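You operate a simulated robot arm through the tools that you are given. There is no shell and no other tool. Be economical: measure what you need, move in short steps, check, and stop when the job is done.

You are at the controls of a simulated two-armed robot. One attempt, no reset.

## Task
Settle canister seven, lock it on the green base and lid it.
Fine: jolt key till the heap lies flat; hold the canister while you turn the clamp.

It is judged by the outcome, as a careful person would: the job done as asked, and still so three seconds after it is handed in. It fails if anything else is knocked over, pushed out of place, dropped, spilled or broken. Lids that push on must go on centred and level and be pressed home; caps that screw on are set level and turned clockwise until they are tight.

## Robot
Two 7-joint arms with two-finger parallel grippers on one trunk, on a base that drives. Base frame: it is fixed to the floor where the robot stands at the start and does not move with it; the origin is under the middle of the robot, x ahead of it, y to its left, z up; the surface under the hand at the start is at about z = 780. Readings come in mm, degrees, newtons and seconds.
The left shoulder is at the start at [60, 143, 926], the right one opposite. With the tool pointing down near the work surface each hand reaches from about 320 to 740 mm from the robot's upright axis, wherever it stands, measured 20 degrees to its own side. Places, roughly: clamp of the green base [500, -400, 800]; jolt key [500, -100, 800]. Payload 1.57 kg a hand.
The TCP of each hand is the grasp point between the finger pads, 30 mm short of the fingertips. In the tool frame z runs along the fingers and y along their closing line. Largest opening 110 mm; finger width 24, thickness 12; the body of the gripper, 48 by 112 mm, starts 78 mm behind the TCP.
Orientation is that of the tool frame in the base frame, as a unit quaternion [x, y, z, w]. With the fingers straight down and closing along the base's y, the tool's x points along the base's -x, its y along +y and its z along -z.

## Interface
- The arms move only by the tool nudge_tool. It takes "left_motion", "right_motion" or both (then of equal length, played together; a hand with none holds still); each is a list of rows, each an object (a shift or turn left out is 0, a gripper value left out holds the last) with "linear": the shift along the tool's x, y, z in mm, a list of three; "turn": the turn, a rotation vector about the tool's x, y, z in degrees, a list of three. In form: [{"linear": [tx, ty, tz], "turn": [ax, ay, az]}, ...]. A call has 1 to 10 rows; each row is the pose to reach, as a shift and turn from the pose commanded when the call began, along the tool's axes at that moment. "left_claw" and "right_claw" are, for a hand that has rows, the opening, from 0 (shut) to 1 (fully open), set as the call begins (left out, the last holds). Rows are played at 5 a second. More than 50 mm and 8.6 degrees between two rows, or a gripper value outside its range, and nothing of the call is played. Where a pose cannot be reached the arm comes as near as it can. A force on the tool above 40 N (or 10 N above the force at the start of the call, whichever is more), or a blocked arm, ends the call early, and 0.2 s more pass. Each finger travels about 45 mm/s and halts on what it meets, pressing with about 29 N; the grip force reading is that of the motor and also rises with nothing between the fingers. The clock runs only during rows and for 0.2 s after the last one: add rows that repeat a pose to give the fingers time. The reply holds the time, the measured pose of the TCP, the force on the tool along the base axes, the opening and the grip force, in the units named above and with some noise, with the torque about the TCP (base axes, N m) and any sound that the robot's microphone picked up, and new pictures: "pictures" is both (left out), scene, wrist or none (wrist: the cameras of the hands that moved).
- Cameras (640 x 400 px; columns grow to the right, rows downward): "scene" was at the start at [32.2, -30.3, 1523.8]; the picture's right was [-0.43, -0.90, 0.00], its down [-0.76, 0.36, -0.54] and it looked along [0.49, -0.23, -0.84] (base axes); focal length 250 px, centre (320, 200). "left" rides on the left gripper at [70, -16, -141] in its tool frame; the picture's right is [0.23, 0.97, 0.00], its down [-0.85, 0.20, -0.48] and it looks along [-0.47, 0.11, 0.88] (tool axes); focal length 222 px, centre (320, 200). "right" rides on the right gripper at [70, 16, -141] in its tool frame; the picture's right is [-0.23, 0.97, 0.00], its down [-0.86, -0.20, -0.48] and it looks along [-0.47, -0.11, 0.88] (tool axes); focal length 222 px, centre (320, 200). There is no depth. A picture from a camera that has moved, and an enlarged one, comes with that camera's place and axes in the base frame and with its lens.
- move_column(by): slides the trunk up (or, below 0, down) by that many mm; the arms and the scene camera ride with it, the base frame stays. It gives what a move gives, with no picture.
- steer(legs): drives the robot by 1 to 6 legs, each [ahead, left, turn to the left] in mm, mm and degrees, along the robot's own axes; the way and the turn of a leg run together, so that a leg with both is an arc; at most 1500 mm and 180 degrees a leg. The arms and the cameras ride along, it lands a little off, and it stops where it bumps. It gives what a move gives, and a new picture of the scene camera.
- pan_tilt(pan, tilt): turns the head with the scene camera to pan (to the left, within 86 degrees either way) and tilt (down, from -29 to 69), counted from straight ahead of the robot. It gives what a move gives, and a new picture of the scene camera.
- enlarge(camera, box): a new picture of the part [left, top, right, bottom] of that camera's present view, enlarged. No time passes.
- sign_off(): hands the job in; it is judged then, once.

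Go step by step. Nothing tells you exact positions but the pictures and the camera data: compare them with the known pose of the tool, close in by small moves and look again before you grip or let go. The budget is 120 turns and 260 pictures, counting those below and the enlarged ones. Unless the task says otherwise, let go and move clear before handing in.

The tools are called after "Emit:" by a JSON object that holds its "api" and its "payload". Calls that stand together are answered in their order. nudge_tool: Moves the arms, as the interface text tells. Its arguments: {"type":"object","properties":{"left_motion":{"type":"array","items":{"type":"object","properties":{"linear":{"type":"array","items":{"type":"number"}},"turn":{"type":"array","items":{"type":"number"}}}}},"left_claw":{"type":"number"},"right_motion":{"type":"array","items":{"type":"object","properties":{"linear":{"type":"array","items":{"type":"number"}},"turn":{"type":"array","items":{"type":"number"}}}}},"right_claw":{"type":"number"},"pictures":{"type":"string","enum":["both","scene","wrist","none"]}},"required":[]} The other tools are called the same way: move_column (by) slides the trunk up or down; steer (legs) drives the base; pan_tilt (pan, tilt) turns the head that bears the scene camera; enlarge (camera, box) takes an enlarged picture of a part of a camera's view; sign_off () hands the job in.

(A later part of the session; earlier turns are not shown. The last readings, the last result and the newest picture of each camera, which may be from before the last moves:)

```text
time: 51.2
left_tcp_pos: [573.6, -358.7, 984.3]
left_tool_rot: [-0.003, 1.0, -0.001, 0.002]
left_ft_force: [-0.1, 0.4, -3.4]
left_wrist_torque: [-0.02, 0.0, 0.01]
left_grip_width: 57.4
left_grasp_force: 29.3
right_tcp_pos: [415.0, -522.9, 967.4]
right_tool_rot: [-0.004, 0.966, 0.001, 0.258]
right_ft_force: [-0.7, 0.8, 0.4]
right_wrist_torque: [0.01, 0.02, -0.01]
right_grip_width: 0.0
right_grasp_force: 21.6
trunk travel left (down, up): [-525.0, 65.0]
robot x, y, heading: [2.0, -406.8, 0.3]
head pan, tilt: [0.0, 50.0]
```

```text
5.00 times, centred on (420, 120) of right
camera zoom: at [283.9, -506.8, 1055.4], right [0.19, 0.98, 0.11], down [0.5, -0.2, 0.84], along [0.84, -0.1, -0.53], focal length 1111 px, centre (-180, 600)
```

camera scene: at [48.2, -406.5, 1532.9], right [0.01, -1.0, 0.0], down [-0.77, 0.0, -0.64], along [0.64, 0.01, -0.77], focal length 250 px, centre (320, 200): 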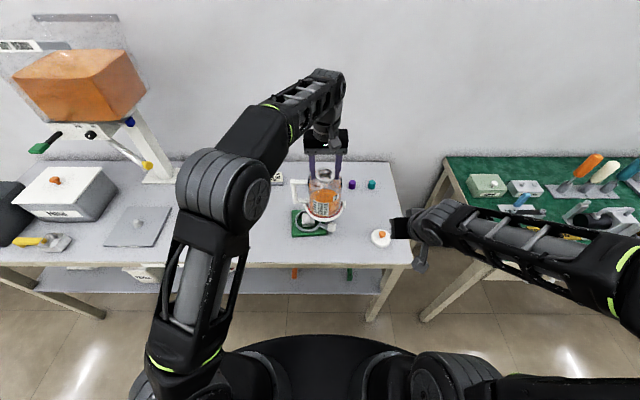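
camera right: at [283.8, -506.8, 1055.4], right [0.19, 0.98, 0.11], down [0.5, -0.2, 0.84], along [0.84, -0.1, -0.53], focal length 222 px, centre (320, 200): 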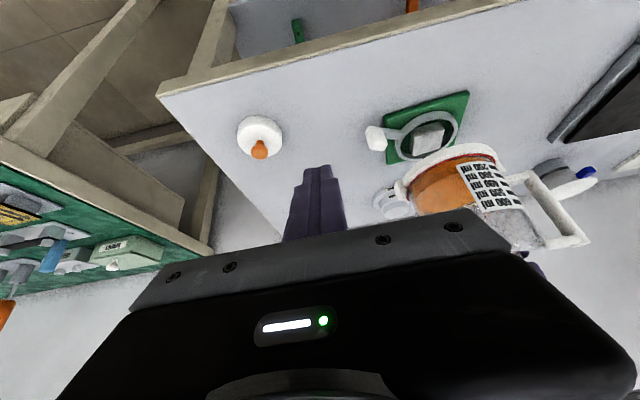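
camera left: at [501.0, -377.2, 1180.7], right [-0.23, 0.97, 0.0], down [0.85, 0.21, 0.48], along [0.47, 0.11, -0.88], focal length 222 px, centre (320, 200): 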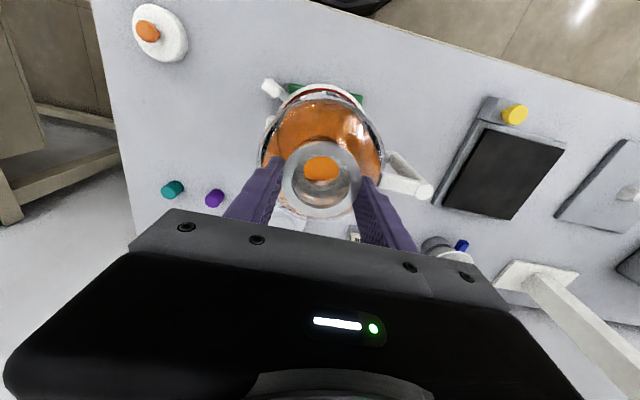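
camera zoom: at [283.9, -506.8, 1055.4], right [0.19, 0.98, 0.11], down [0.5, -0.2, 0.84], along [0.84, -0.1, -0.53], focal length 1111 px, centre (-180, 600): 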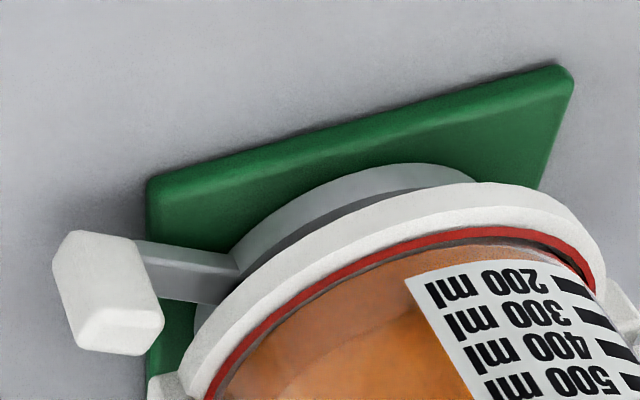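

Emit:
{"api": "nudge_tool", "payload": {"left_motion": [{"linear": [0, 0, 2]}, {"linear": [0, 0, 4]}, {"linear": [0, 0, 6]}], "pictures": "none"}}

```text
time: 52.0
left_tcp_pos: [572.4, -359.4, 977.3]
left_tool_rot: [-0.004, 1.0, -0.001, 0.004]
left_ft_force: [-0.6, -0.3, -3.2]
left_wrist_torque: [0.01, 0.03, 0.02]
left_grip_width: 57.0
left_grasp_force: 29.1
right_tcp_pos: [415.4, -522.5, 966.0]
right_tool_rot: [-0.003, 0.966, 0.001, 0.258]
right_ft_force: [0.4, 1.0, -0.7]
right_wrist_torque: [-0.01, -0.01, 0.0]
right_grip_width: 0.3
right_grasp_force: 21.3
trunk travel left (down, up): [-525.0, 65.0]
robot x, y, heading: [3.6, -406.7, 0.2]
head pan, tilt: [0.0, 50.0]
```

Emit:
{"api": "nudge_tool", "payload": {"left_motion": [{"linear": [0, 0, 2]}, {"linear": [0, 0, 3.5]}, {"linear": [0, 0, 5]}], "pictures": "none"}}

Emit:
{"api": "enlarge", "payload": {"camera": "right", "box": [370, 80, 470, 160]}}

```text
time: 52.8
left_tcp_pos: [571.3, -359.3, 973.5]
left_tool_rot: [-0.004, 1.0, 0.0, 0.002]
left_ft_force: [0.0, 0.5, -3.4]
left_wrist_torque: [0.02, 0.0, 0.02]
left_grip_width: 57.3
left_grasp_force: 29.2
right_tcp_pos: [416.1, -522.7, 966.4]
right_tool_rot: [-0.003, 0.966, 0.001, 0.259]
right_ft_force: [0.4, -0.2, 0.8]
right_wrist_torque: [0.05, 0.04, -0.03]
right_grip_width: 0.0
right_grasp_force: 21.0
trunk travel left (down, up): [-525.0, 65.0]
robot x, y, heading: [2.3, -403.8, 0.3]
head pan, tilt: [0.0, 50.0]
```

```text
5.00 times, centred on (420, 120) of right
camera zoom: at [283.9, -506.8, 1055.4], right [0.19, 0.98, 0.11], down [0.5, -0.2, 0.84], along [0.84, -0.1, -0.53], focal length 1111 px, centre (-180, 600)
```

zoom: 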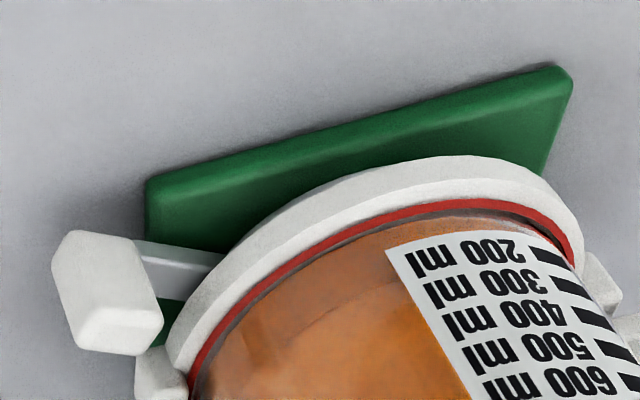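

Going in nicely. Continuing to seat it.

Emit:
{"api": "nudge_tool", "payload": {"left_motion": [{"linear": [0, 0, 1.5]}, {"linear": [0, 0, 3]}, {"linear": [0, 0, 4.5]}], "pictures": "none"}}

```text
time: 53.6
left_tcp_pos: [571.0, -360.4, 970.6]
left_tool_rot: [-0.004, 1.0, -0.002, 0.004]
left_ft_force: [0.6, 0.8, 6.7]
left_wrist_torque: [0.23, 0.36, -0.02]
left_grip_width: 57.5
left_grasp_force: 28.3
right_tcp_pos: [414.9, -523.0, 967.5]
right_tool_rot: [-0.003, 0.966, 0.001, 0.258]
right_ft_force: [-1.2, -0.1, -0.1]
right_wrist_torque: [-0.01, -0.02, -0.05]
right_grip_width: 0.0
right_grasp_force: 21.3
trunk travel left (down, up): [-525.0, 65.0]
robot x, y, heading: [-3.3, -405.2, 0.5]
head pan, tilt: [0.0, 50.0]
```

Emit:
{"api": "enlarge", "payload": {"camera": "scene", "box": [280, 160, 350, 240]}}

Emit:
{"api": "enlarge", "payload": {"camera": "right", "box": [360, 80, 480, 180]}}

```text
5.00 times, centred on (315, 200) of scene
camera zoom: at [47.3, -404.8, 1533.2], right [0.01, -1.0, 0.0], down [-0.77, -0.01, -0.64], along [0.64, 0.0, -0.77], focal length 1248 px, centre (345, 200)
```

zoom: 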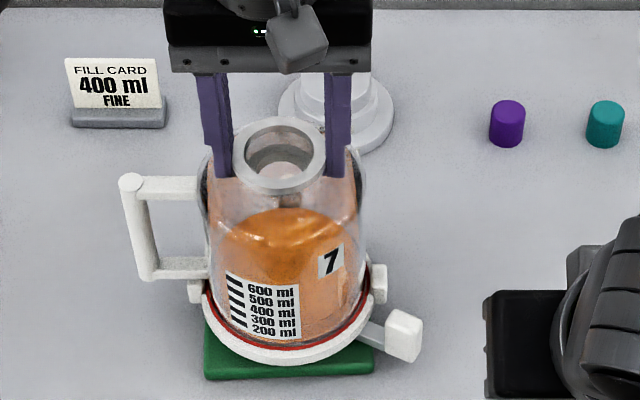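

```text
4.00 times, centred on (420, 130) of right
camera zoom: at [283.3, -506.7, 1055.8], right [0.19, 0.98, 0.11], down [0.5, -0.2, 0.84], along [0.84, -0.1, -0.53], focal length 888 px, centre (-80, 480)
```

zoom: 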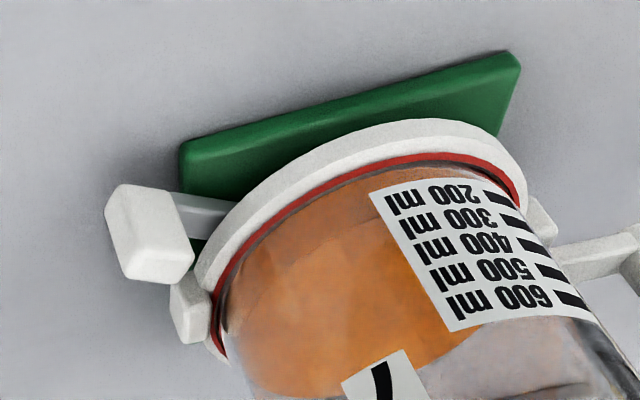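

The canister is seated: the white band is down over the ring. Left keeps holding it. Now I orient the right hand for the lever: upright first, then yawed 66° so the fingers straddle the lever knob.

Emit:
{"api": "nudge_tool", "payload": {"right_motion": [{"linear": [0, -15, 0], "turn": [0, 7.5, 0]}, {"linear": [-5, -30, 0], "turn": [0, 15, 0]}, {"linear": [-10, -50, 0], "turn": [0, 22.5, 0]}, {"linear": [-15, -70, 0], "turn": [0, 29.9, 0]}], "right_claw": 0.45, "pictures": "none"}}

Emit:
{"api": "nudge_tool", "payload": {"right_motion": [{"turn": [0, 0, -8.25]}, {"turn": [0, 0, -16.5]}, {"turn": [0, 0, -24.75]}, {"turn": [0, 0, -33]}, {"turn": [0, 0, -41.25]}, {"turn": [0, 0, -49.5]}, {"turn": [0, 0, -57.75]}, {"turn": [0, 0, -66]}], "pictures": "both"}}

```text
time: 54.6
left_tcp_pos: [571.7, -360.6, 970.1]
left_tool_rot: [-0.003, 1.0, -0.001, 0.003]
left_ft_force: [3.9, 1.5, 14.4]
left_wrist_torque: [0.32, 0.16, 0.05]
left_grip_width: 57.3
left_grasp_force: 28.7
right_tcp_pos: [428.5, -591.2, 975.6]
right_tool_rot: [-0.003, 1.0, 0.0, -0.002]
right_ft_force: [0.4, -0.2, -0.2]
right_wrist_torque: [0.01, -0.03, 0.03]
right_grip_width: 49.5
right_grasp_force: 0.1
trunk travel left (down, up): [-525.0, 65.0]
robot x, y, heading: [-2.6, -405.4, 0.2]
head pan, tilt: [0.0, 50.0]
```

```text
time: 56.4
left_tcp_pos: [571.8, -359.1, 969.5]
left_tool_rot: [-0.004, 1.0, -0.001, 0.004]
left_ft_force: [5.5, 1.2, 21.7]
left_wrist_torque: [0.24, -0.06, 0.07]
left_grip_width: 57.5
left_grasp_force: 28.7
right_tcp_pos: [429.7, -593.5, 975.8]
right_tool_rot: [-0.549, 0.836, 0.0, 0.0]
right_ft_force: [-0.5, 0.5, -0.4]
right_wrist_torque: [0.02, 0.03, 0.03]
right_grip_width: 49.4
right_grasp_force: 0.0
trunk travel left (down, up): [-525.0, 65.0]
robot x, y, heading: [3.7, -404.0, 0.6]
head pan, tilt: [0.0, 50.0]
camera scene: at [46.6, -405.0, 1533.0], right [0.01, -1.0, 0.0], down [-0.77, -0.01, -0.64], along [0.64, 0.0, -0.77], focal length 250 px, centre (320, 200)
camera right: at [386.7, -649.5, 1118.2], right [-0.8, 0.6, 0.0], down [0.52, 0.71, 0.48], along [0.29, 0.38, -0.88], focal length 222 px, centre (320, 200)
```

scene: 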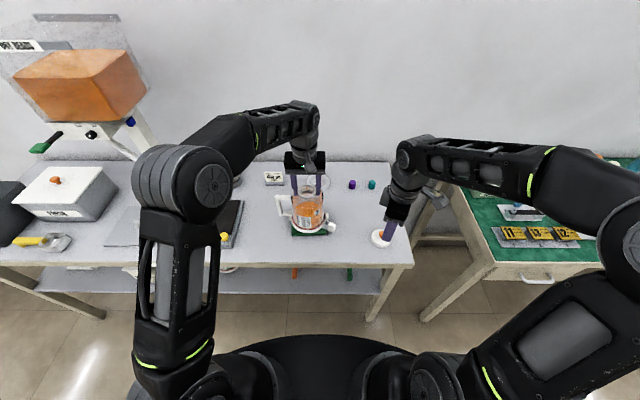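
right: 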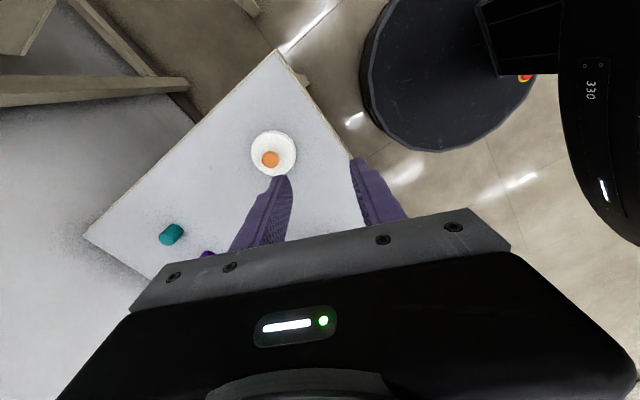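

Left load is creeping up, so I ease it by 1 mm while the right hand leans 25° outward and approaches a standoff by the lever knob.

Emit:
{"api": "nudge_tool", "payload": {"right_motion": [{"linear": [-28.5, -7, 10], "turn": [0, -5, 0]}, {"linear": [-57, -14, 25], "turn": [0, -10, 0]}, {"linear": [-85.5, -21, 42], "turn": [0, -15, 0]}, {"linear": [-114, -28, 60], "turn": [0, -20, 0]}, {"linear": [-142.7, -35.3, 76], "turn": [0, -25, 0]}], "left_motion": [{"linear": [0, 0, -0.5]}, {"linear": [0, 0, -1]}, {"linear": [0, 0, -1.3]}, {"linear": [0, 0, -1.3]}, {"linear": [0, 0, -1.3]}], "pictures": "both"}}

Emit:
{"api": "enlarge", "payload": {"camera": "right", "box": [200, 60, 440, 260]}}

Emit:
{"api": "enlarge", "payload": {"camera": "scene", "box": [270, 150, 370, 250]}}

```text
time: 57.6
left_tcp_pos: [570.8, -358.8, 969.4]
left_tool_rot: [-0.004, 1.0, -0.001, 0.001]
left_ft_force: [3.5, -3.0, 3.6]
left_wrist_torque: [-0.58, -0.2, 0.19]
left_grip_width: 57.6
left_grasp_force: 28.6
right_tcp_pos: [517.4, -474.3, 897.8]
right_tool_rot: [-0.535, 0.816, 0.119, 0.182]
right_ft_force: [-0.6, -0.2, 0.9]
right_wrist_torque: [-0.03, 0.0, -0.02]
right_grip_width: 49.5
right_grasp_force: 0.0
trunk travel left (down, up): [-525.0, 65.0]
robot x, y, heading: [7.0, -405.2, 0.4]
head pan, tilt: [0.0, 50.0]
camera scene: at [48.0, -405.4, 1532.9], right [0.01, -1.0, 0.0], down [-0.77, -0.01, -0.64], along [0.64, 0.0, -0.77], focal length 250 px, centre (320, 200)
camera right: at [453.9, -579.9, 997.6], right [-0.81, 0.58, 0.1], down [0.41, 0.44, 0.8], along [0.42, 0.68, -0.6], focal length 222 px, centre (320, 200)
camera left: at [502.3, -376.4, 1111.8], right [-0.23, 0.97, 0.0], down [0.85, 0.21, 0.48], along [0.47, 0.11, -0.88], focal length 222 px, centre (320, 200)
```

scene: 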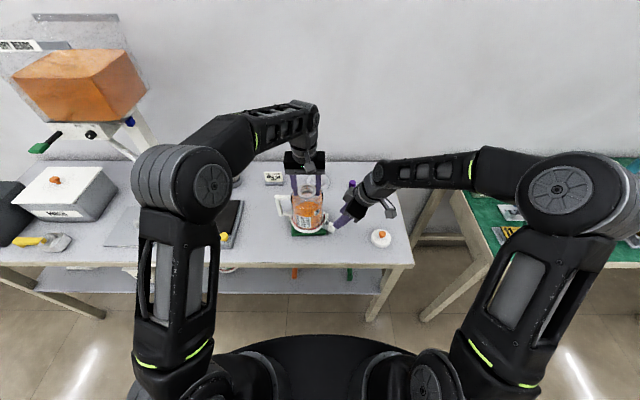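
right: 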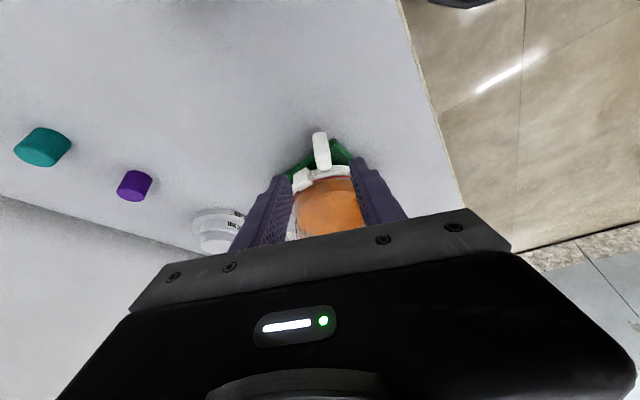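
left: 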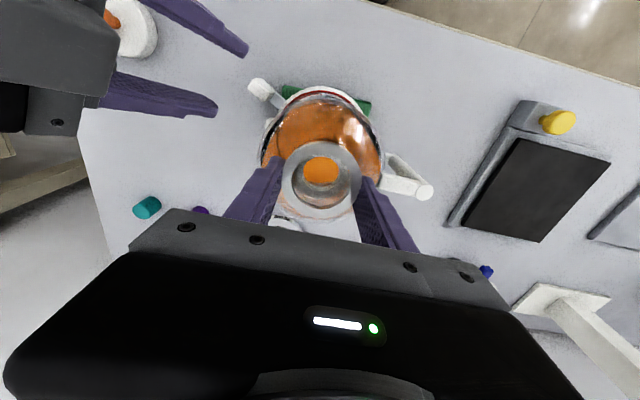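

```text
2.00 times, centred on (320, 160) of right
camera zoom: at [453.9, -579.9, 997.6], right [-0.81, 0.58, 0.1], down [0.41, 0.44, 0.8], along [0.42, 0.68, -0.6], focal length 444 px, centre (320, 280)
```

zoom: 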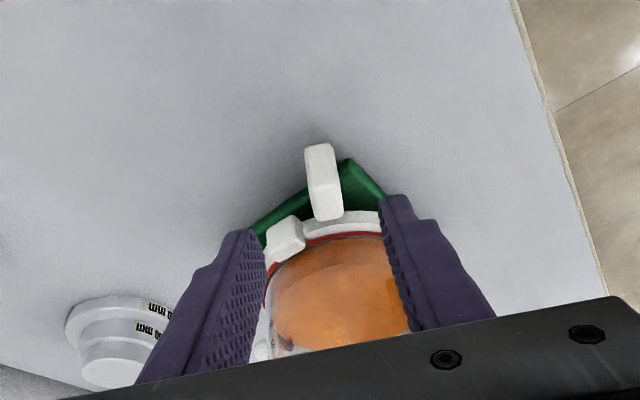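

```text
4.00 times, centred on (320, 200) of scene
camera zoom: at [48.0, -405.4, 1532.9], right [0.01, -1.0, 0.0], down [-0.77, -0.01, -0.64], along [0.64, 0.0, -0.77], focal length 999 px, centre (320, 200)
```

zoom: 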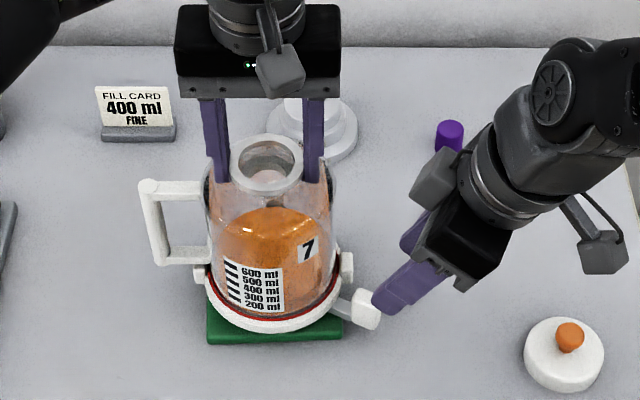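

Clear view: the knob is at ≈(533, −436), z 790–828, centred between the fingers. Moving in along the tool axis to straddle it.

Emit:
{"api": "nudge_tool", "payload": {"right_motion": [{"linear": [1.5, 0, 20]}, {"linear": [3, 0, 40]}, {"linear": [4.3, 0.3, 60]}, {"linear": [5.6, 0.5, 76]}], "pictures": "wrist"}}

Emit:
{"api": "enlarge", "payload": {"camera": "right", "box": [200, 60, 440, 260]}}

Emit:
{"api": "enlarge", "payload": {"camera": "scene", "box": [280, 180, 370, 250]}}

```text
time: 58.6
left_tcp_pos: [570.4, -358.9, 969.3]
left_tool_rot: [-0.004, 1.0, -0.001, 0.002]
left_ft_force: [0.4, 0.5, -3.3]
left_wrist_torque: [-0.04, 0.02, 0.01]
left_grip_width: 57.3
left_grasp_force: 29.0
right_tcp_pos: [529.1, -449.6, 831.0]
right_tool_rot: [-0.535, 0.816, 0.119, 0.181]
right_ft_force: [-0.2, -1.3, -0.1]
right_wrist_torque: [0.01, -0.02, 0.0]
right_grip_width: 49.4
right_grasp_force: 0.0
trunk travel left (down, up): [-525.0, 65.0]
robot x, y, heading: [1.8, -406.0, 0.2]
head pan, tilt: [0.0, 50.0]
camera right: at [465.1, -554.9, 930.0], right [-0.81, 0.58, 0.1], down [0.41, 0.45, 0.8], along [0.42, 0.68, -0.6], focal length 222 px, centre (320, 200)
```

right: 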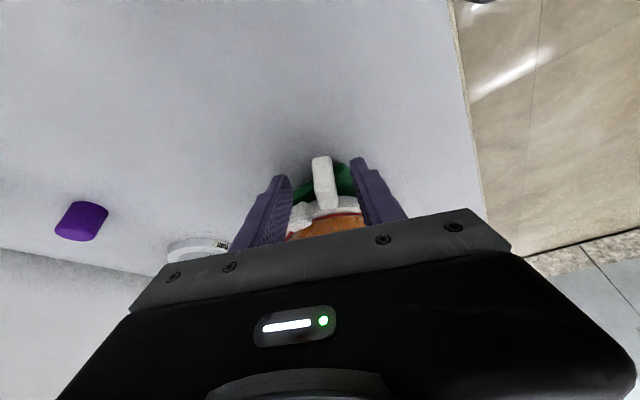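

```text
2.00 times, centred on (320, 160) of right
camera zoom: at [465.1, -554.9, 930.0], right [-0.81, 0.58, 0.1], down [0.41, 0.45, 0.8], along [0.42, 0.68, -0.6], focal length 444 px, centre (320, 280)
```

zoom: 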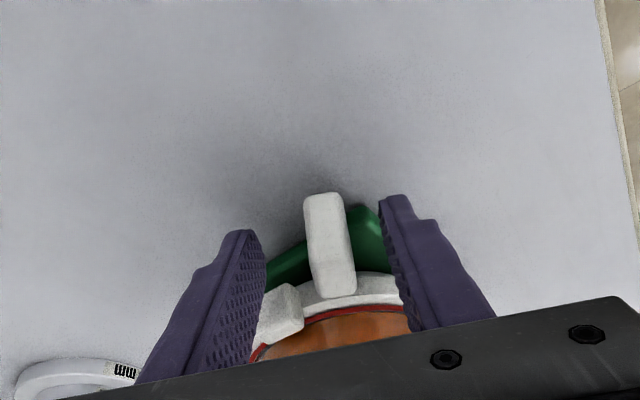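

```text
5.71 times, centred on (325, 215) of scene
camera zoom: at [48.2, -404.8, 1532.9], right [0.01, -1.0, 0.0], down [-0.77, -0.01, -0.64], along [0.64, 0.0, -0.77], focal length 1427 px, centre (291, 114)
```

zoom: 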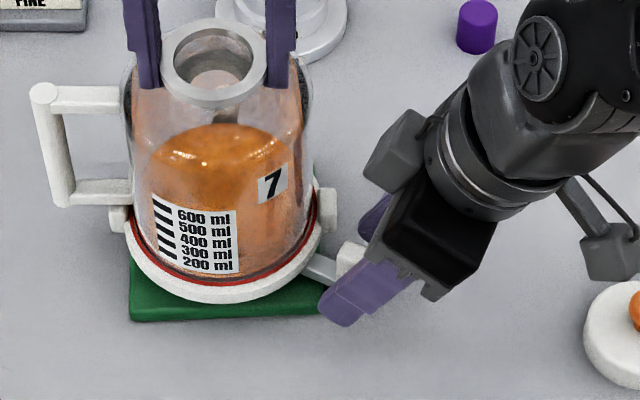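

Fingers straddle the knob. The left hand shows the canister hanging free again, so I'll press it gently home before turning.

Emit:
{"api": "nudge_tool", "payload": {"left_motion": [{"linear": [0, 0, 1]}, {"linear": [0, 0, 2]}, {"linear": [0, 0, 2.5]}], "pictures": "none"}}

```text
time: 59.4
left_tcp_pos: [573.4, -358.1, 970.0]
left_tool_rot: [-0.004, 1.0, -0.002, 0.004]
left_ft_force: [-0.2, 0.5, 14.5]
left_wrist_torque: [0.22, 0.77, -0.05]
left_grip_width: 57.4
left_grasp_force: 28.9
right_tcp_pos: [528.7, -449.7, 831.3]
right_tool_rot: [-0.534, 0.817, 0.119, 0.18]
right_ft_force: [0.2, -0.4, 1.1]
right_wrist_torque: [0.01, 0.0, -0.04]
right_grip_width: 49.4
right_grasp_force: 0.0
trunk travel left (down, up): [-525.0, 65.0]
robot x, y, heading: [6.7, -409.0, 0.3]
head pan, tilt: [0.0, 50.0]
```

Seated with a light hold-down. Now pushing the lever clockwise (toward the robot) a small amount to see whether it moves.

Emit:
{"api": "nudge_tool", "payload": {"right_motion": [{"linear": [0, 6, 0]}, {"linear": [0, 12, 0]}, {"linear": [0, 18, 0]}, {"linear": [1, 24, 0]}, {"linear": [2, 30, 0]}], "pictures": "wrist"}}

Emit:
{"api": "enlarge", "payload": {"camera": "scene", "box": [280, 180, 370, 250]}}

```text
time: 60.6
left_tcp_pos: [572.8, -358.6, 968.5]
left_tool_rot: [-0.003, 1.0, -0.003, 0.005]
left_ft_force: [6.6, 0.5, 26.7]
left_wrist_torque: [0.36, 0.07, -0.09]
left_grip_width: 57.3
left_grasp_force: 29.1
right_tcp_pos: [501.0, -439.8, 830.1]
right_tool_rot: [-0.535, 0.817, 0.117, 0.182]
right_ft_force: [1.2, -0.2, 0.4]
right_wrist_torque: [-0.02, -0.02, -0.01]
right_grip_width: 50.4
right_grasp_force: 0.9
trunk travel left (down, up): [-525.0, 65.0]
robot x, y, heading: [5.3, -403.7, 0.4]
head pan, tilt: [0.0, 50.0]
camera right: at [436.2, -546.2, 928.7], right [-0.81, 0.58, 0.1], down [0.41, 0.45, 0.8], along [0.42, 0.68, -0.6], focal length 222 px, centre (320, 200)
```

right: 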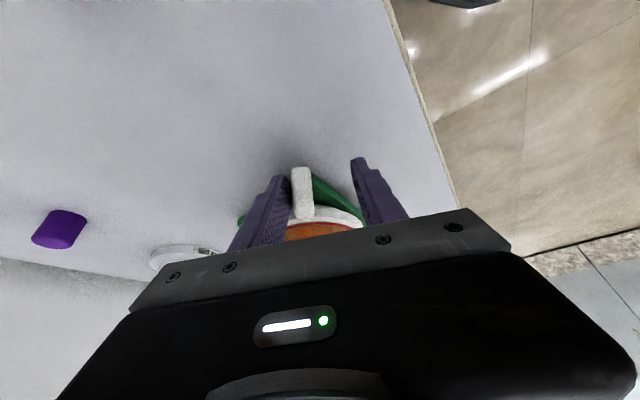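

```text
5.71 times, centred on (325, 215) of scene
camera zoom: at [46.4, -405.1, 1533.1], right [0.01, -1.0, 0.0], down [-0.77, -0.01, -0.64], along [0.64, 0.0, -0.77], focal length 1427 px, centre (291, 114)
```

zoom: 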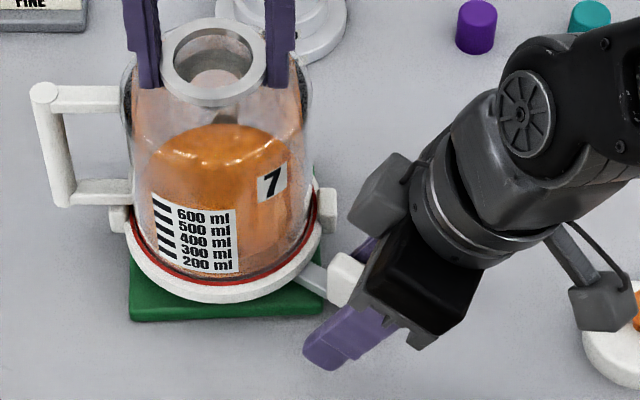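

The lever turns clockwise freely. Continuing along the arc while easing the left hold-down.

Emit:
{"api": "nudge_tool", "payload": {"right_motion": [{"linear": [-2.8, 8.7, 1.3], "turn": [2.1, 0, 4.5]}, {"linear": [-6.3, 17.1, 3], "turn": [4.2, 0, 9.1]}, {"linear": [-10.5, 25.1, 4.9], "turn": [6.3, 0, 13.6]}, {"linear": [-15.2, 32.7, 7.1], "turn": [8.5, 0, 18.1]}, {"linear": [-20.7, 39.7, 9.6], "turn": [10.6, 0, 22.6]}], "left_motion": [{"linear": [0, 0, -0.4]}, {"linear": [0, 0, -0.8]}, {"linear": [0, 0, -0.8]}, {"linear": [0, 0, -0.8]}, {"linear": [0, 0, -0.8]}], "pictures": "wrist"}}

Emit:
{"api": "enlarge", "payload": {"camera": "scene", "box": [280, 180, 370, 250]}}

```text
time: 61.8
left_tcp_pos: [572.2, -358.4, 969.1]
left_tool_rot: [-0.003, 1.0, -0.002, 0.003]
left_ft_force: [8.4, 1.8, 20.9]
left_wrist_torque: [0.46, -0.53, -0.13]
left_grip_width: 57.3
left_grasp_force: 29.1
right_tcp_pos: [472.6, -402.4, 829.0]
right_tool_rot: [-0.347, 0.913, 0.077, 0.203]
right_ft_force: [-0.4, 0.7, -0.1]
right_wrist_torque: [0.02, 0.01, 0.0]
right_grip_width: 50.1
right_grasp_force: 0.4
trunk travel left (down, up): [-525.0, 65.0]
robot x, y, heading: [3.5, -406.0, 0.4]
head pan, tilt: [0.0, 50.0]
camera right: at [369.9, -471.1, 928.3], right [-0.49, 0.87, 0.1], down [0.56, 0.23, 0.8], along [0.67, 0.44, -0.6], focal length 222 px, centre (320, 200)
camera left: at [502.6, -375.1, 1110.6], right [-0.23, 0.97, 0.0], down [0.85, 0.21, 0.48], along [0.47, 0.11, -0.88], focal length 222 px, centre (320, 200)
```

right: 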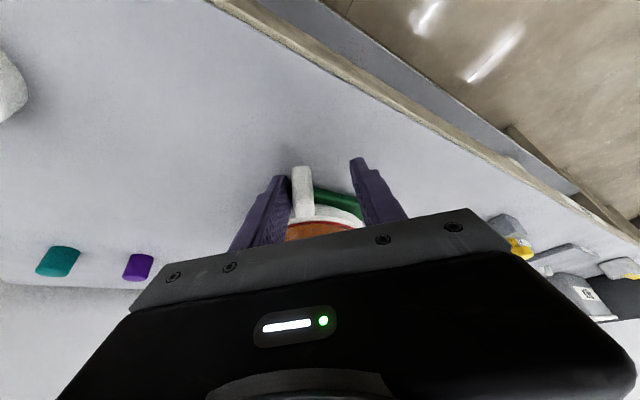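
left: 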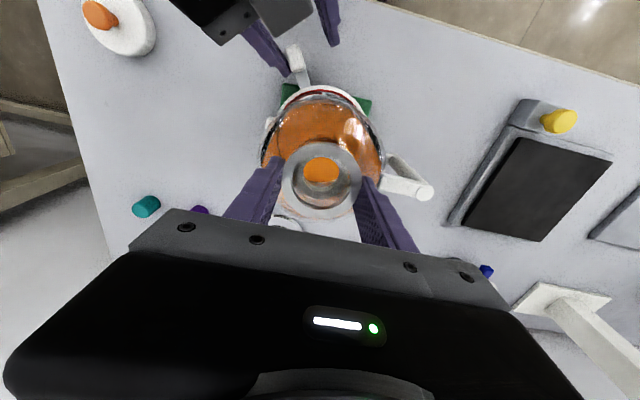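

```text
5.71 times, centred on (325, 215) of scene
camera zoom: at [46.9, -404.5, 1533.0], right [0.01, -1.0, 0.0], down [-0.77, -0.01, -0.64], along [0.64, 0.0, -0.77], focal length 1427 px, centre (291, 114)
```

zoom: 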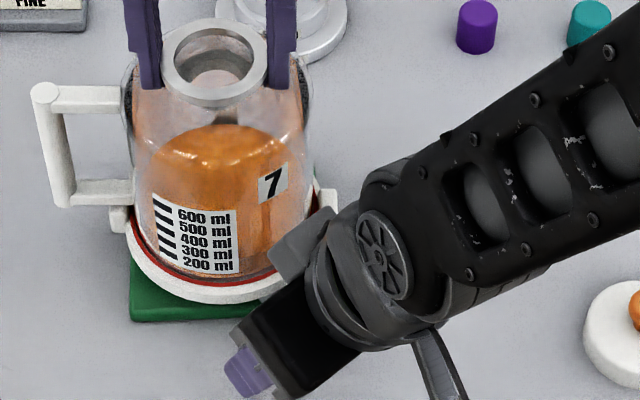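

Still turning freely (about 36° so far). Continuing another 25°.

Emit:
{"api": "nudge_tool", "payload": {"right_motion": [{"linear": [-2.8, 8.7, 1.3], "turn": [2.1, 0, 4.5]}, {"linear": [-6.3, 17.1, 3], "turn": [4.2, 0, 9.1]}, {"linear": [-10.5, 25.1, 4.9], "turn": [6.3, 0, 13.6]}, {"linear": [-15.2, 32.7, 7.1], "turn": [8.5, 0, 18.1]}, {"linear": [-20.7, 39.7, 9.6], "turn": [10.6, 0, 22.6]}], "left_motion": [{"linear": [0, 0, -0.3]}, {"linear": [0, 0, -0.5]}, {"linear": [0, 0, -0.5]}, {"linear": [0, 0, -0.5]}, {"linear": [0, 0, -0.5]}], "pictures": "wrist"}}

```text
time: 63.0
left_tcp_pos: [570.1, -359.2, 969.9]
left_tool_rot: [-0.003, 1.0, -0.001, 0.001]
left_ft_force: [3.5, 0.4, 5.3]
left_wrist_torque: [0.21, -0.19, -0.1]
left_grip_width: 57.3
left_grasp_force: 29.2
right_tcp_pos: [464.8, -358.7, 829.1]
right_tool_rot: [-0.14, 0.966, 0.03, 0.214]
right_ft_force: [-0.3, -0.8, -0.4]
right_wrist_torque: [0.01, 0.01, -0.03]
right_grip_width: 50.2
right_grasp_force: 0.6
trunk travel left (down, up): [-525.0, 65.0]
robot x, y, heading: [-0.3, -407.5, 0.5]
head pan, tilt: [0.0, 50.0]
camera right: at [340.4, -376.9, 927.3], right [-0.08, 0.99, 0.09], down [0.61, -0.03, 0.8], along [0.79, 0.12, -0.6], focal length 222 px, centre (320, 200)
camera left: at [501.7, -375.7, 1110.9], right [-0.23, 0.97, 0.0], down [0.85, 0.21, 0.48], along [0.47, 0.11, -0.88], focal length 222 px, centre (320, 200)
```

right: 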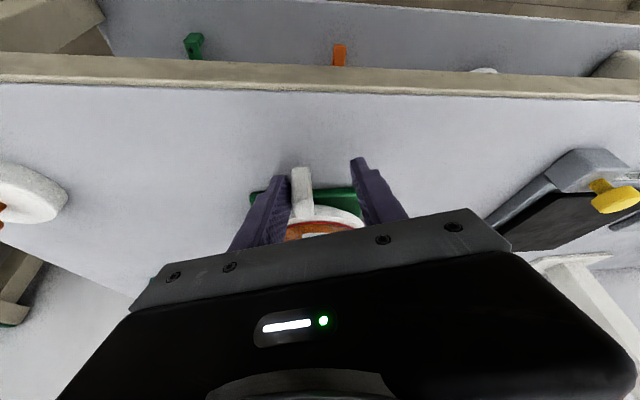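
left: 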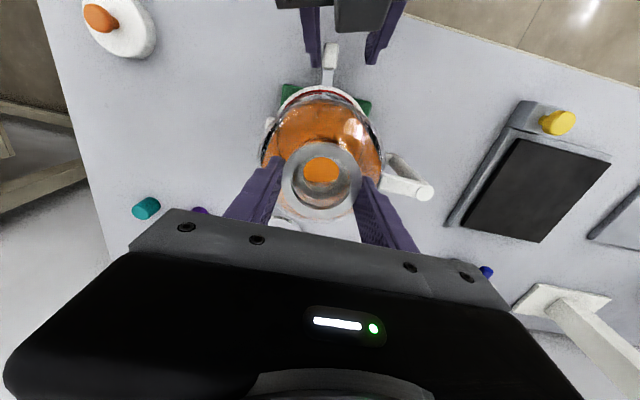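

The lever is now pointing toward the robot (≈60° turned) and still free. I'll check clearance in the scene and continue.

Emit:
{"api": "nudge_tool", "payload": {"right_motion": [{"linear": [-2.8, 8.7, 1.3], "turn": [2.1, 0, 4.5]}, {"linear": [-6.3, 17.1, 3], "turn": [4.2, 0, 9.1]}, {"linear": [-10.5, 25.1, 4.9], "turn": [6.3, 0, 13.6]}], "pictures": "both"}}

```text
time: 63.8
left_tcp_pos: [573.1, -358.0, 968.8]
left_tool_rot: [-0.004, 1.0, 0.001, 0.003]
left_ft_force: [1.8, 9.5, 1.4]
left_wrist_torque: [0.84, -0.24, -0.63]
left_grip_width: 57.6
left_grasp_force: 28.8
right_tcp_pos: [469.4, -332.3, 828.9]
right_tool_rot: [-0.011, 0.976, 0.001, 0.216]
right_ft_force: [0.4, -10.6, 1.1]
right_wrist_torque: [-0.23, -0.07, -0.24]
right_grip_width: 59.5
right_grasp_force: 5.1
trunk travel left (down, up): [-525.0, 65.0]
robot x, y, heading: [1.5, -405.8, 0.5]
head pan, tilt: [0.0, 50.0]
camera scene: at [48.0, -404.7, 1532.9], right [0.01, -1.0, 0.0], down [-0.77, -0.01, -0.64], along [0.64, 0.0, -0.77], focal length 250 px, centre (320, 200)
camera right: at [344.5, -318.8, 927.6], right [0.18, 0.98, 0.09], down [0.58, -0.19, 0.8], along [0.8, -0.09, -0.6], focal length 222 px, centre (320, 200)
```

scene: 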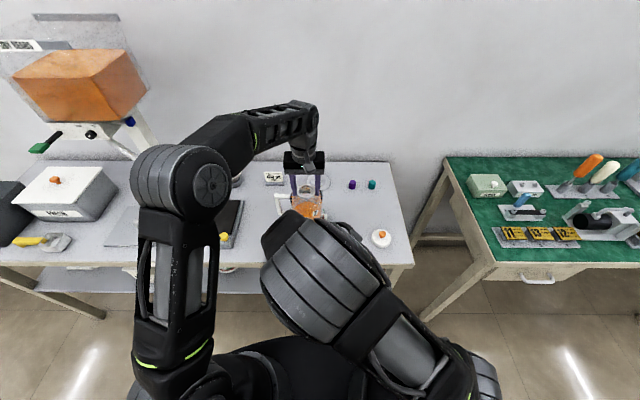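
right: 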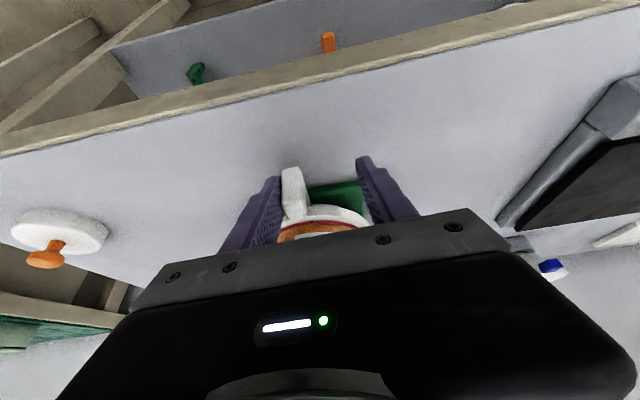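

Resistance now: about 11 N and the finger is being pushed back – it's at or near its stop. I'll close on the knob and turn a little further to make it tight.

Emit:
{"api": "nudge_tool", "payload": {"right_motion": [{"linear": [0, 0, 0]}, {"linear": [0, 0, 0]}, {"linear": [0, 0, 0]}, {"linear": [0, 0, 0]}, {"linear": [0, 0, 0]}], "right_claw": 0, "pictures": "wrist"}}

Emit:
{"api": "enlarge", "payload": {"camera": "left", "box": [240, 0, 420, 130]}}

```text
time: 65.0
left_tcp_pos: [573.4, -357.8, 971.4]
left_tool_rot: [-0.004, 1.0, 0.001, 0.007]
left_ft_force: [14.4, 20.1, 21.7]
left_wrist_torque: [1.34, -0.74, -1.0]
left_grip_width: 57.8
left_grasp_force: 29.1
right_tcp_pos: [466.6, -334.2, 828.5]
right_tool_rot: [-0.011, 0.976, 0.002, 0.217]
right_ft_force: [-6.3, -23.5, 3.0]
right_wrist_torque: [-0.13, -0.05, -0.95]
right_grip_width: 20.1
right_grasp_force: 28.9
trunk travel left (down, up): [-525.0, 65.0]
robot x, y, heading: [-0.7, -404.8, 0.3]
head pan, tilt: [0.0, 50.0]
camera right: at [343.5, -319.4, 928.0], right [0.18, 0.98, 0.09], down [0.58, -0.18, 0.8], along [0.8, -0.09, -0.6], focal length 222 px, centre (320, 200)
```

right: 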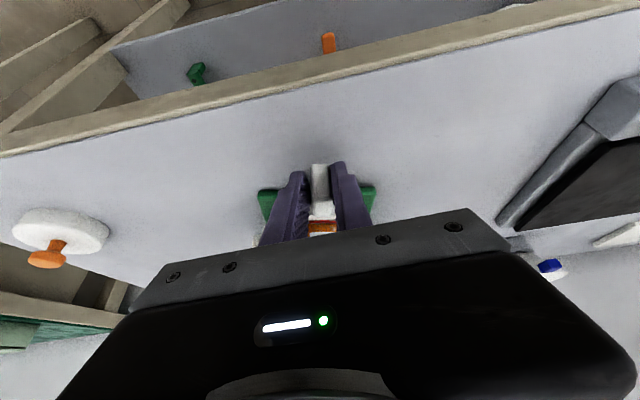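

```text
3.08 times, centred on (330, 65) of left
camera zoom: at [502.3, -374.6, 1113.2], right [-0.23, 0.97, 0.0], down [0.85, 0.2, 0.49], along [0.48, 0.11, -0.87], focal length 684 px, centre (289, 615)
```

zoom: 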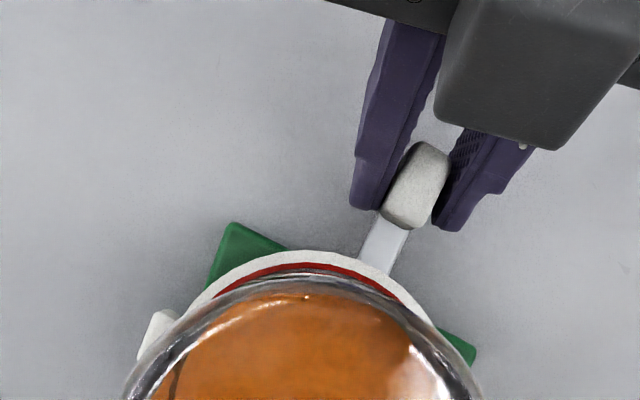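

The left view suggests the plate may have been turned a little; I need to check before going on.

Emit:
{"api": "enlarge", "payload": {"camera": "left", "box": [200, 20, 460, 220]}}

Emit:
{"api": "enlarge", "payload": {"camera": "scene", "box": [260, 160, 350, 250]}}

Emit:
{"api": "enlarge", "payload": {"camera": "right", "box": [240, 130, 400, 260]}}

```text
2.00 times, centred on (330, 120) of left
camera zoom: at [502.3, -374.6, 1113.2], right [-0.23, 0.97, 0.0], down [0.85, 0.2, 0.49], along [0.48, 0.11, -0.87], focal length 444 px, centre (300, 360)
```

zoom: 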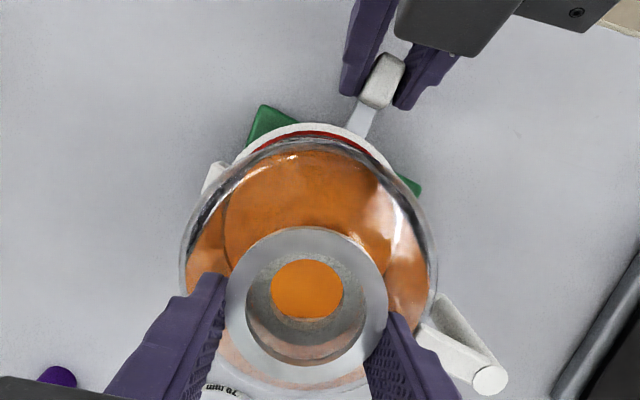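

```text
4.44 times, centred on (305, 205) of scene
camera zoom: at [46.8, -405.2, 1533.2], right [0.01, -1.0, 0.0], down [-0.77, -0.01, -0.64], along [0.64, 0.0, -0.77], focal length 1110 px, centre (387, 178)
```

zoom: 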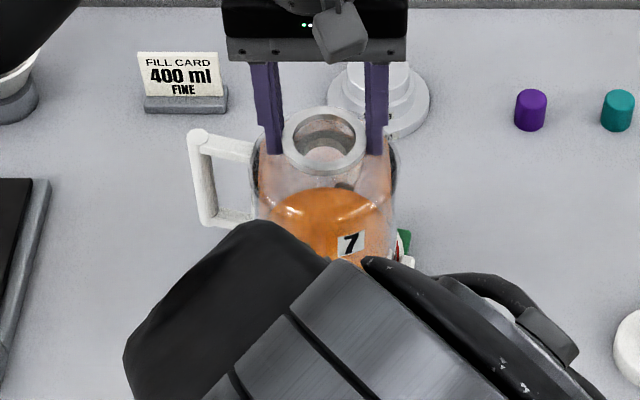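

```text
3.08 times, centred on (320, 195) of right
camera zoom: at [343.5, -319.4, 928.0], right [0.18, 0.98, 0.09], down [0.58, -0.18, 0.8], along [0.8, -0.09, -0.6], focal length 684 px, centre (320, 215)
```

zoom: 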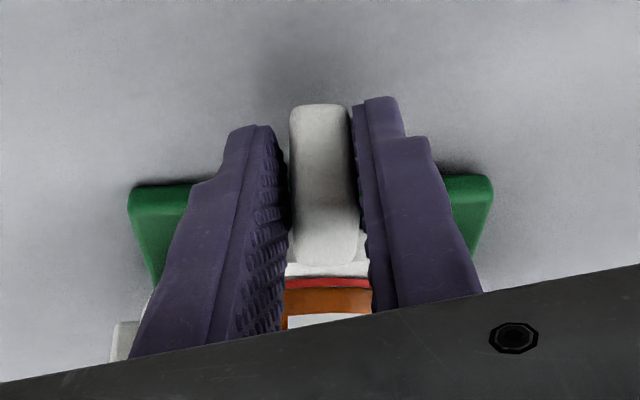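

The whole base and canister turned about 18° clockwise with the lever after it hit its stop (lever ≈64° relative to the base). I'll release the knob and back out, then turn canister and base back with the left hand.

Emit:
{"api": "nudge_tool", "payload": {"right_motion": [{"linear": [0, 0, 0]}, {"linear": [0, 0, 0]}, {"linear": [0, 0, 0]}, {"linear": [0, 0, -20]}, {"linear": [0, 0, -50]}, {"linear": [0, 0, -80]}, {"linear": [0, 0, -100]}], "right_claw": 0.5, "pictures": "wrist"}}

Emit:
{"api": "enlarge", "payload": {"camera": "right", "box": [220, 110, 420, 260]}}

```text
time: 66.6
left_tcp_pos: [572.4, -358.3, 969.6]
left_tool_rot: [-0.004, 1.0, -0.001, 0.003]
left_ft_force: [0.5, 0.6, -4.4]
left_wrist_torque: [-0.15, 0.09, -0.02]
left_grip_width: 57.2
left_grasp_force: 28.8
right_tcp_pos: [428.4, -332.0, 918.3]
right_tool_rot: [-0.014, 0.976, 0.003, 0.216]
right_ft_force: [0.6, -0.1, 0.4]
right_wrist_torque: [0.01, -0.02, -0.01]
right_grip_width: 55.1
right_grasp_force: 0.0
trunk travel left (down, up): [-525.0, 65.0]
robot x, y, heading: [1.2, -402.9, 0.3]
head pan, tilt: [0.0, 50.0]
camera right: at [303.3, -318.7, 1016.8], right [0.18, 0.98, 0.1], down [0.58, -0.18, 0.8], along [0.8, -0.09, -0.6], focal length 222 px, centre (320, 200)
```

right: 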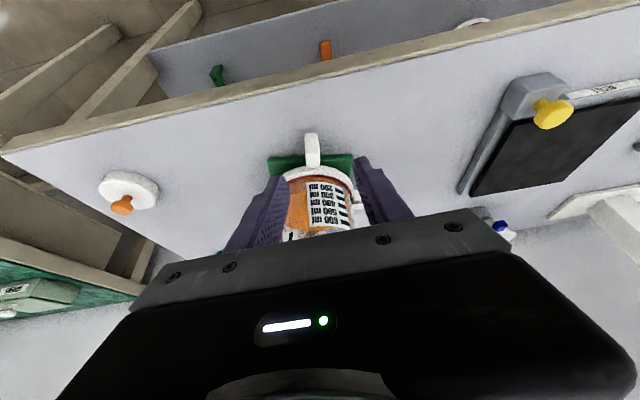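

```text
2.67 times, centred on (320, 185) of right
camera zoom: at [303.3, -318.7, 1016.8], right [0.18, 0.98, 0.1], down [0.58, -0.18, 0.8], along [0.8, -0.09, -0.6], focal length 592 px, centre (320, 240)
```

zoom: 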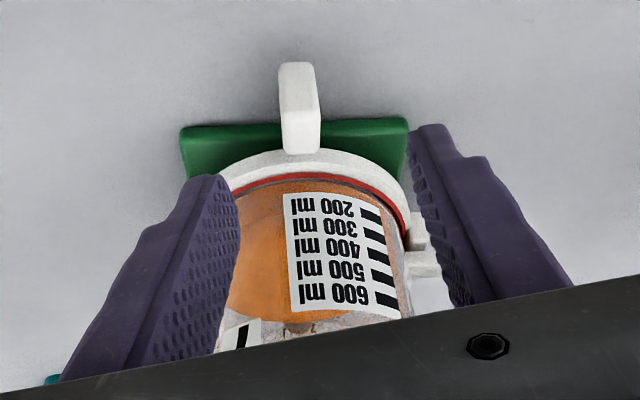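

Releasing went fine. Now moving the right hand out to the right and turning the left hand 18° counter-clockwise with no downward load.

Emit:
{"api": "nudge_tool", "payload": {"right_motion": [{"linear": [0, -30, -10]}, {"linear": [0, -65, -20]}, {"linear": [0, -100, -30]}, {"linear": [0, -140, -30]}, {"linear": [0, -180, -30]}, {"linear": [0, -200, -30]}], "left_motion": [{"turn": [0, 0, -3]}, {"turn": [0, 0, -6]}, {"turn": [0, 0, -9]}, {"turn": [0, 0, -12]}, {"turn": [0, 0, -15]}, {"turn": [0, 0, -18]}], "pictures": "wrist"}}

Emit:
{"api": "enlarge", "payload": {"camera": "scene", "box": [260, 160, 350, 250]}}

```text
time: 68.0
left_tcp_pos: [573.6, -358.2, 968.8]
left_tool_rot: [-0.16, 0.987, -0.001, 0.002]
left_ft_force: [0.2, 0.6, -0.7]
left_wrist_torque: [0.17, 0.0, -0.13]
left_grip_width: 57.0
left_grasp_force: 28.8
right_tcp_pos: [419.2, -531.9, 946.5]
right_tool_rot: [-0.014, 0.976, 0.002, 0.217]
right_ft_force: [1.0, 0.5, 0.0]
right_wrist_torque: [0.02, -0.01, -0.01]
right_grip_width: 55.1
right_grasp_force: 0.1
trunk travel left (down, up): [-525.0, 65.0]
robot x, y, heading: [0.7, -403.6, 0.1]
head pan, tilt: [0.0, 50.0]
camera right: at [295.6, -518.5, 1044.5], right [0.18, 0.98, 0.1], down [0.58, -0.18, 0.8], along [0.8, -0.09, -0.6], focal length 222 px, centre (320, 200)
camera left: at [512.2, -396.2, 1110.8], right [-0.52, 0.85, 0.0], down [0.75, 0.46, 0.48], along [0.41, 0.25, -0.88], focal length 222 px, centre (320, 200)
```

right: 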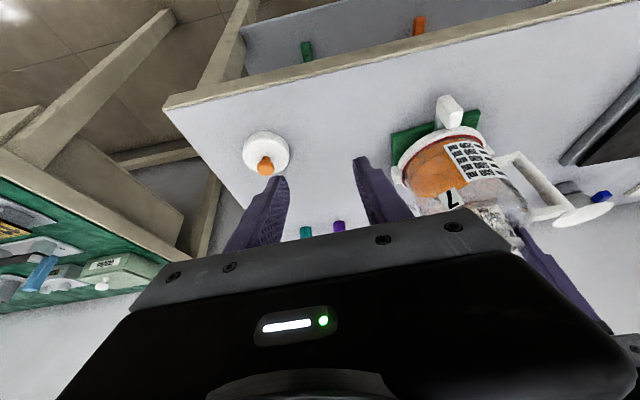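
left: 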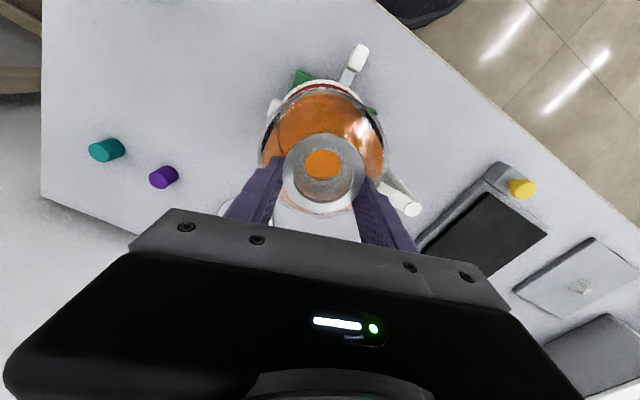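

```text
4.44 times, centred on (305, 205) of scene
camera zoom: at [48.0, -404.9, 1532.9], right [0.01, -1.0, 0.0], down [-0.77, -0.01, -0.64], along [0.64, 0.0, -0.77], focal length 1110 px, centre (387, 178)
```

zoom: 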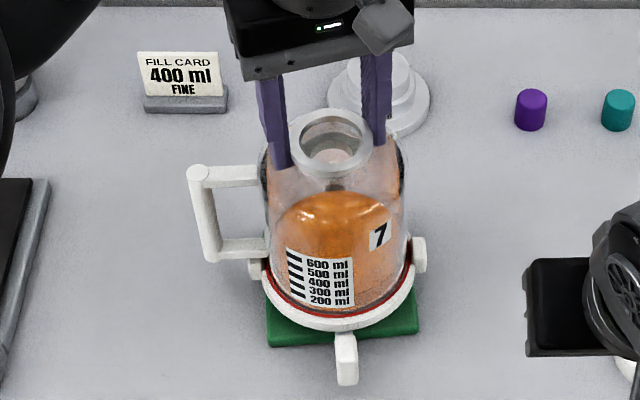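

Canister and base turned back together (slightly over by ~3°). I'll turn back 3° and then compare with the original pose.

Emit:
{"api": "nudge_tool", "payload": {"left_motion": [{"turn": [0, 0, 1.5]}, {"turn": [0, 0, 3]}, {"turn": [0, 0, 3]}], "pictures": "none"}}

Emit:
{"api": "enlarge", "payload": {"camera": "scene", "box": [285, 195, 345, 255]}}

Emit:
{"api": "enlarge", "payload": {"camera": "right", "box": [370, 80, 500, 190]}}

```text
time: 68.8
left_tcp_pos: [572.9, -359.7, 968.7]
left_tool_rot: [-0.134, 0.991, -0.001, 0.003]
left_ft_force: [0.0, 0.0, -3.5]
left_wrist_torque: [-0.1, -0.1, 0.03]
left_grip_width: 57.0
left_grasp_force: 29.2
right_tcp_pos: [419.9, -531.5, 945.9]
right_tool_rot: [-0.013, 0.976, 0.003, 0.217]
right_ft_force: [0.4, 0.0, 0.9]
right_wrist_torque: [-0.03, 0.01, 0.04]
right_grip_width: 55.1
right_grasp_force: 0.0
trunk travel left (down, up): [-525.0, 65.0]
robot x, y, heading: [-1.4, -406.0, 0.4]
head pan, tilt: [0.0, 50.0]
```

```text
6.67 times, centred on (315, 225) of scene
camera zoom: at [48.2, -404.9, 1532.9], right [0.01, -1.0, 0.0], down [-0.77, -0.01, -0.64], along [0.64, 0.0, -0.77], focal length 1665 px, centre (353, 33)
```

zoom: 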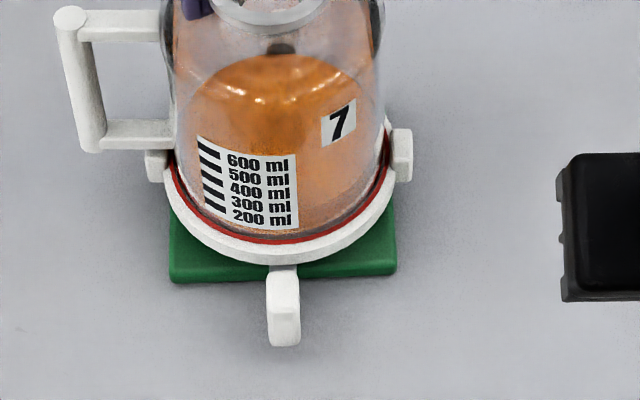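

```text
3.64 times, centred on (435, 135) of right
camera zoom: at [295.8, -518.2, 1044.5], right [0.18, 0.98, 0.1], down [0.58, -0.18, 0.8], along [0.8, -0.09, -0.6], focal length 808 px, centre (-98, 436)
```

zoom: 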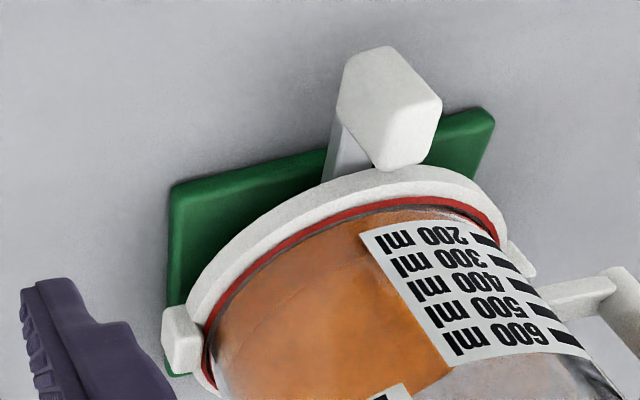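

Plate is back at its original yaw, and the lever sits 60° round from its start. I'll do a tiny lift test to confirm the canister is locked to the base.

Emit:
{"api": "nudge_tool", "payload": {"left_motion": [{"linear": [0, 0, -1.5]}, {"linear": [0, 0, -3]}, {"linear": [0, 0, -3]}], "pictures": "none"}}

Emit:
{"api": "enlarge", "payload": {"camera": "scene", "box": [285, 195, 345, 255]}}

```text
time: 69.6
left_tcp_pos: [572.3, -359.0, 971.7]
left_tool_rot: [-0.134, 0.991, -0.001, 0.001]
left_ft_force: [-0.2, 0.6, -6.4]
left_wrist_torque: [0.04, -0.05, 0.0]
left_grip_width: 57.2
left_grasp_force: 29.1
right_tcp_pos: [419.3, -532.0, 944.8]
right_tool_rot: [-0.013, 0.976, 0.003, 0.216]
right_ft_force: [0.0, 0.6, -0.5]
right_wrist_torque: [0.02, 0.04, -0.01]
right_grip_width: 55.1
right_grasp_force: 0.0
trunk travel left (down, up): [-525.0, 65.0]
robot x, y, heading: [1.9, -406.6, 0.5]
head pan, tilt: [0.0, 50.0]
```

```text
6.67 times, centred on (315, 225) of scene
camera zoom: at [48.3, -404.8, 1532.9], right [0.01, -1.0, 0.0], down [-0.77, -0.01, -0.64], along [0.64, 0.0, -0.77], focal length 1665 px, centre (353, 33)
```

zoom: 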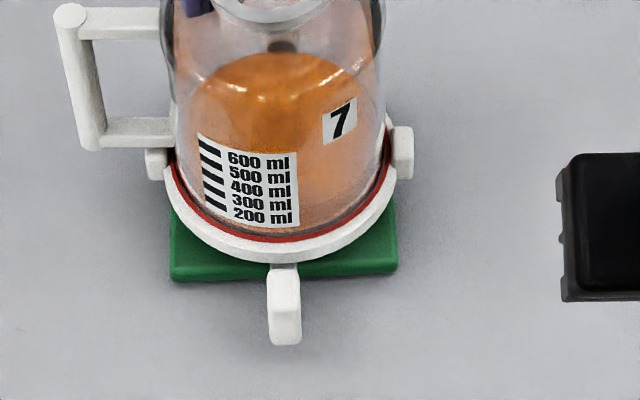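

The force rose to 6.4 N and the base lifts with the canister: it is locked. Setting it back down and releasing the rim.

Emit:
{"api": "nudge_tool", "payload": {"left_motion": [{"linear": [0, 0, 1.5]}, {"linear": [0, 0, 3]}, {"linear": [0, 0, 4]}], "pictures": "none"}}

```text
time: 70.4
left_tcp_pos: [572.1, -358.9, 969.8]
left_tool_rot: [-0.133, 0.991, -0.001, 0.003]
left_ft_force: [-2.0, 2.2, 7.4]
left_wrist_torque: [0.32, 0.83, 0.0]
left_grip_width: 57.0
left_grasp_force: 29.1
right_tcp_pos: [419.3, -532.0, 946.0]
right_tool_rot: [-0.013, 0.976, 0.001, 0.218]
right_ft_force: [0.4, -0.2, 0.0]
right_wrist_torque: [0.03, 0.01, -0.01]
right_grip_width: 55.0
right_grasp_force: 0.0
trunk travel left (down, up): [-525.0, 65.0]
robot x, y, heading: [-0.4, -406.0, 0.4]
head pan, tilt: [0.0, 50.0]
```

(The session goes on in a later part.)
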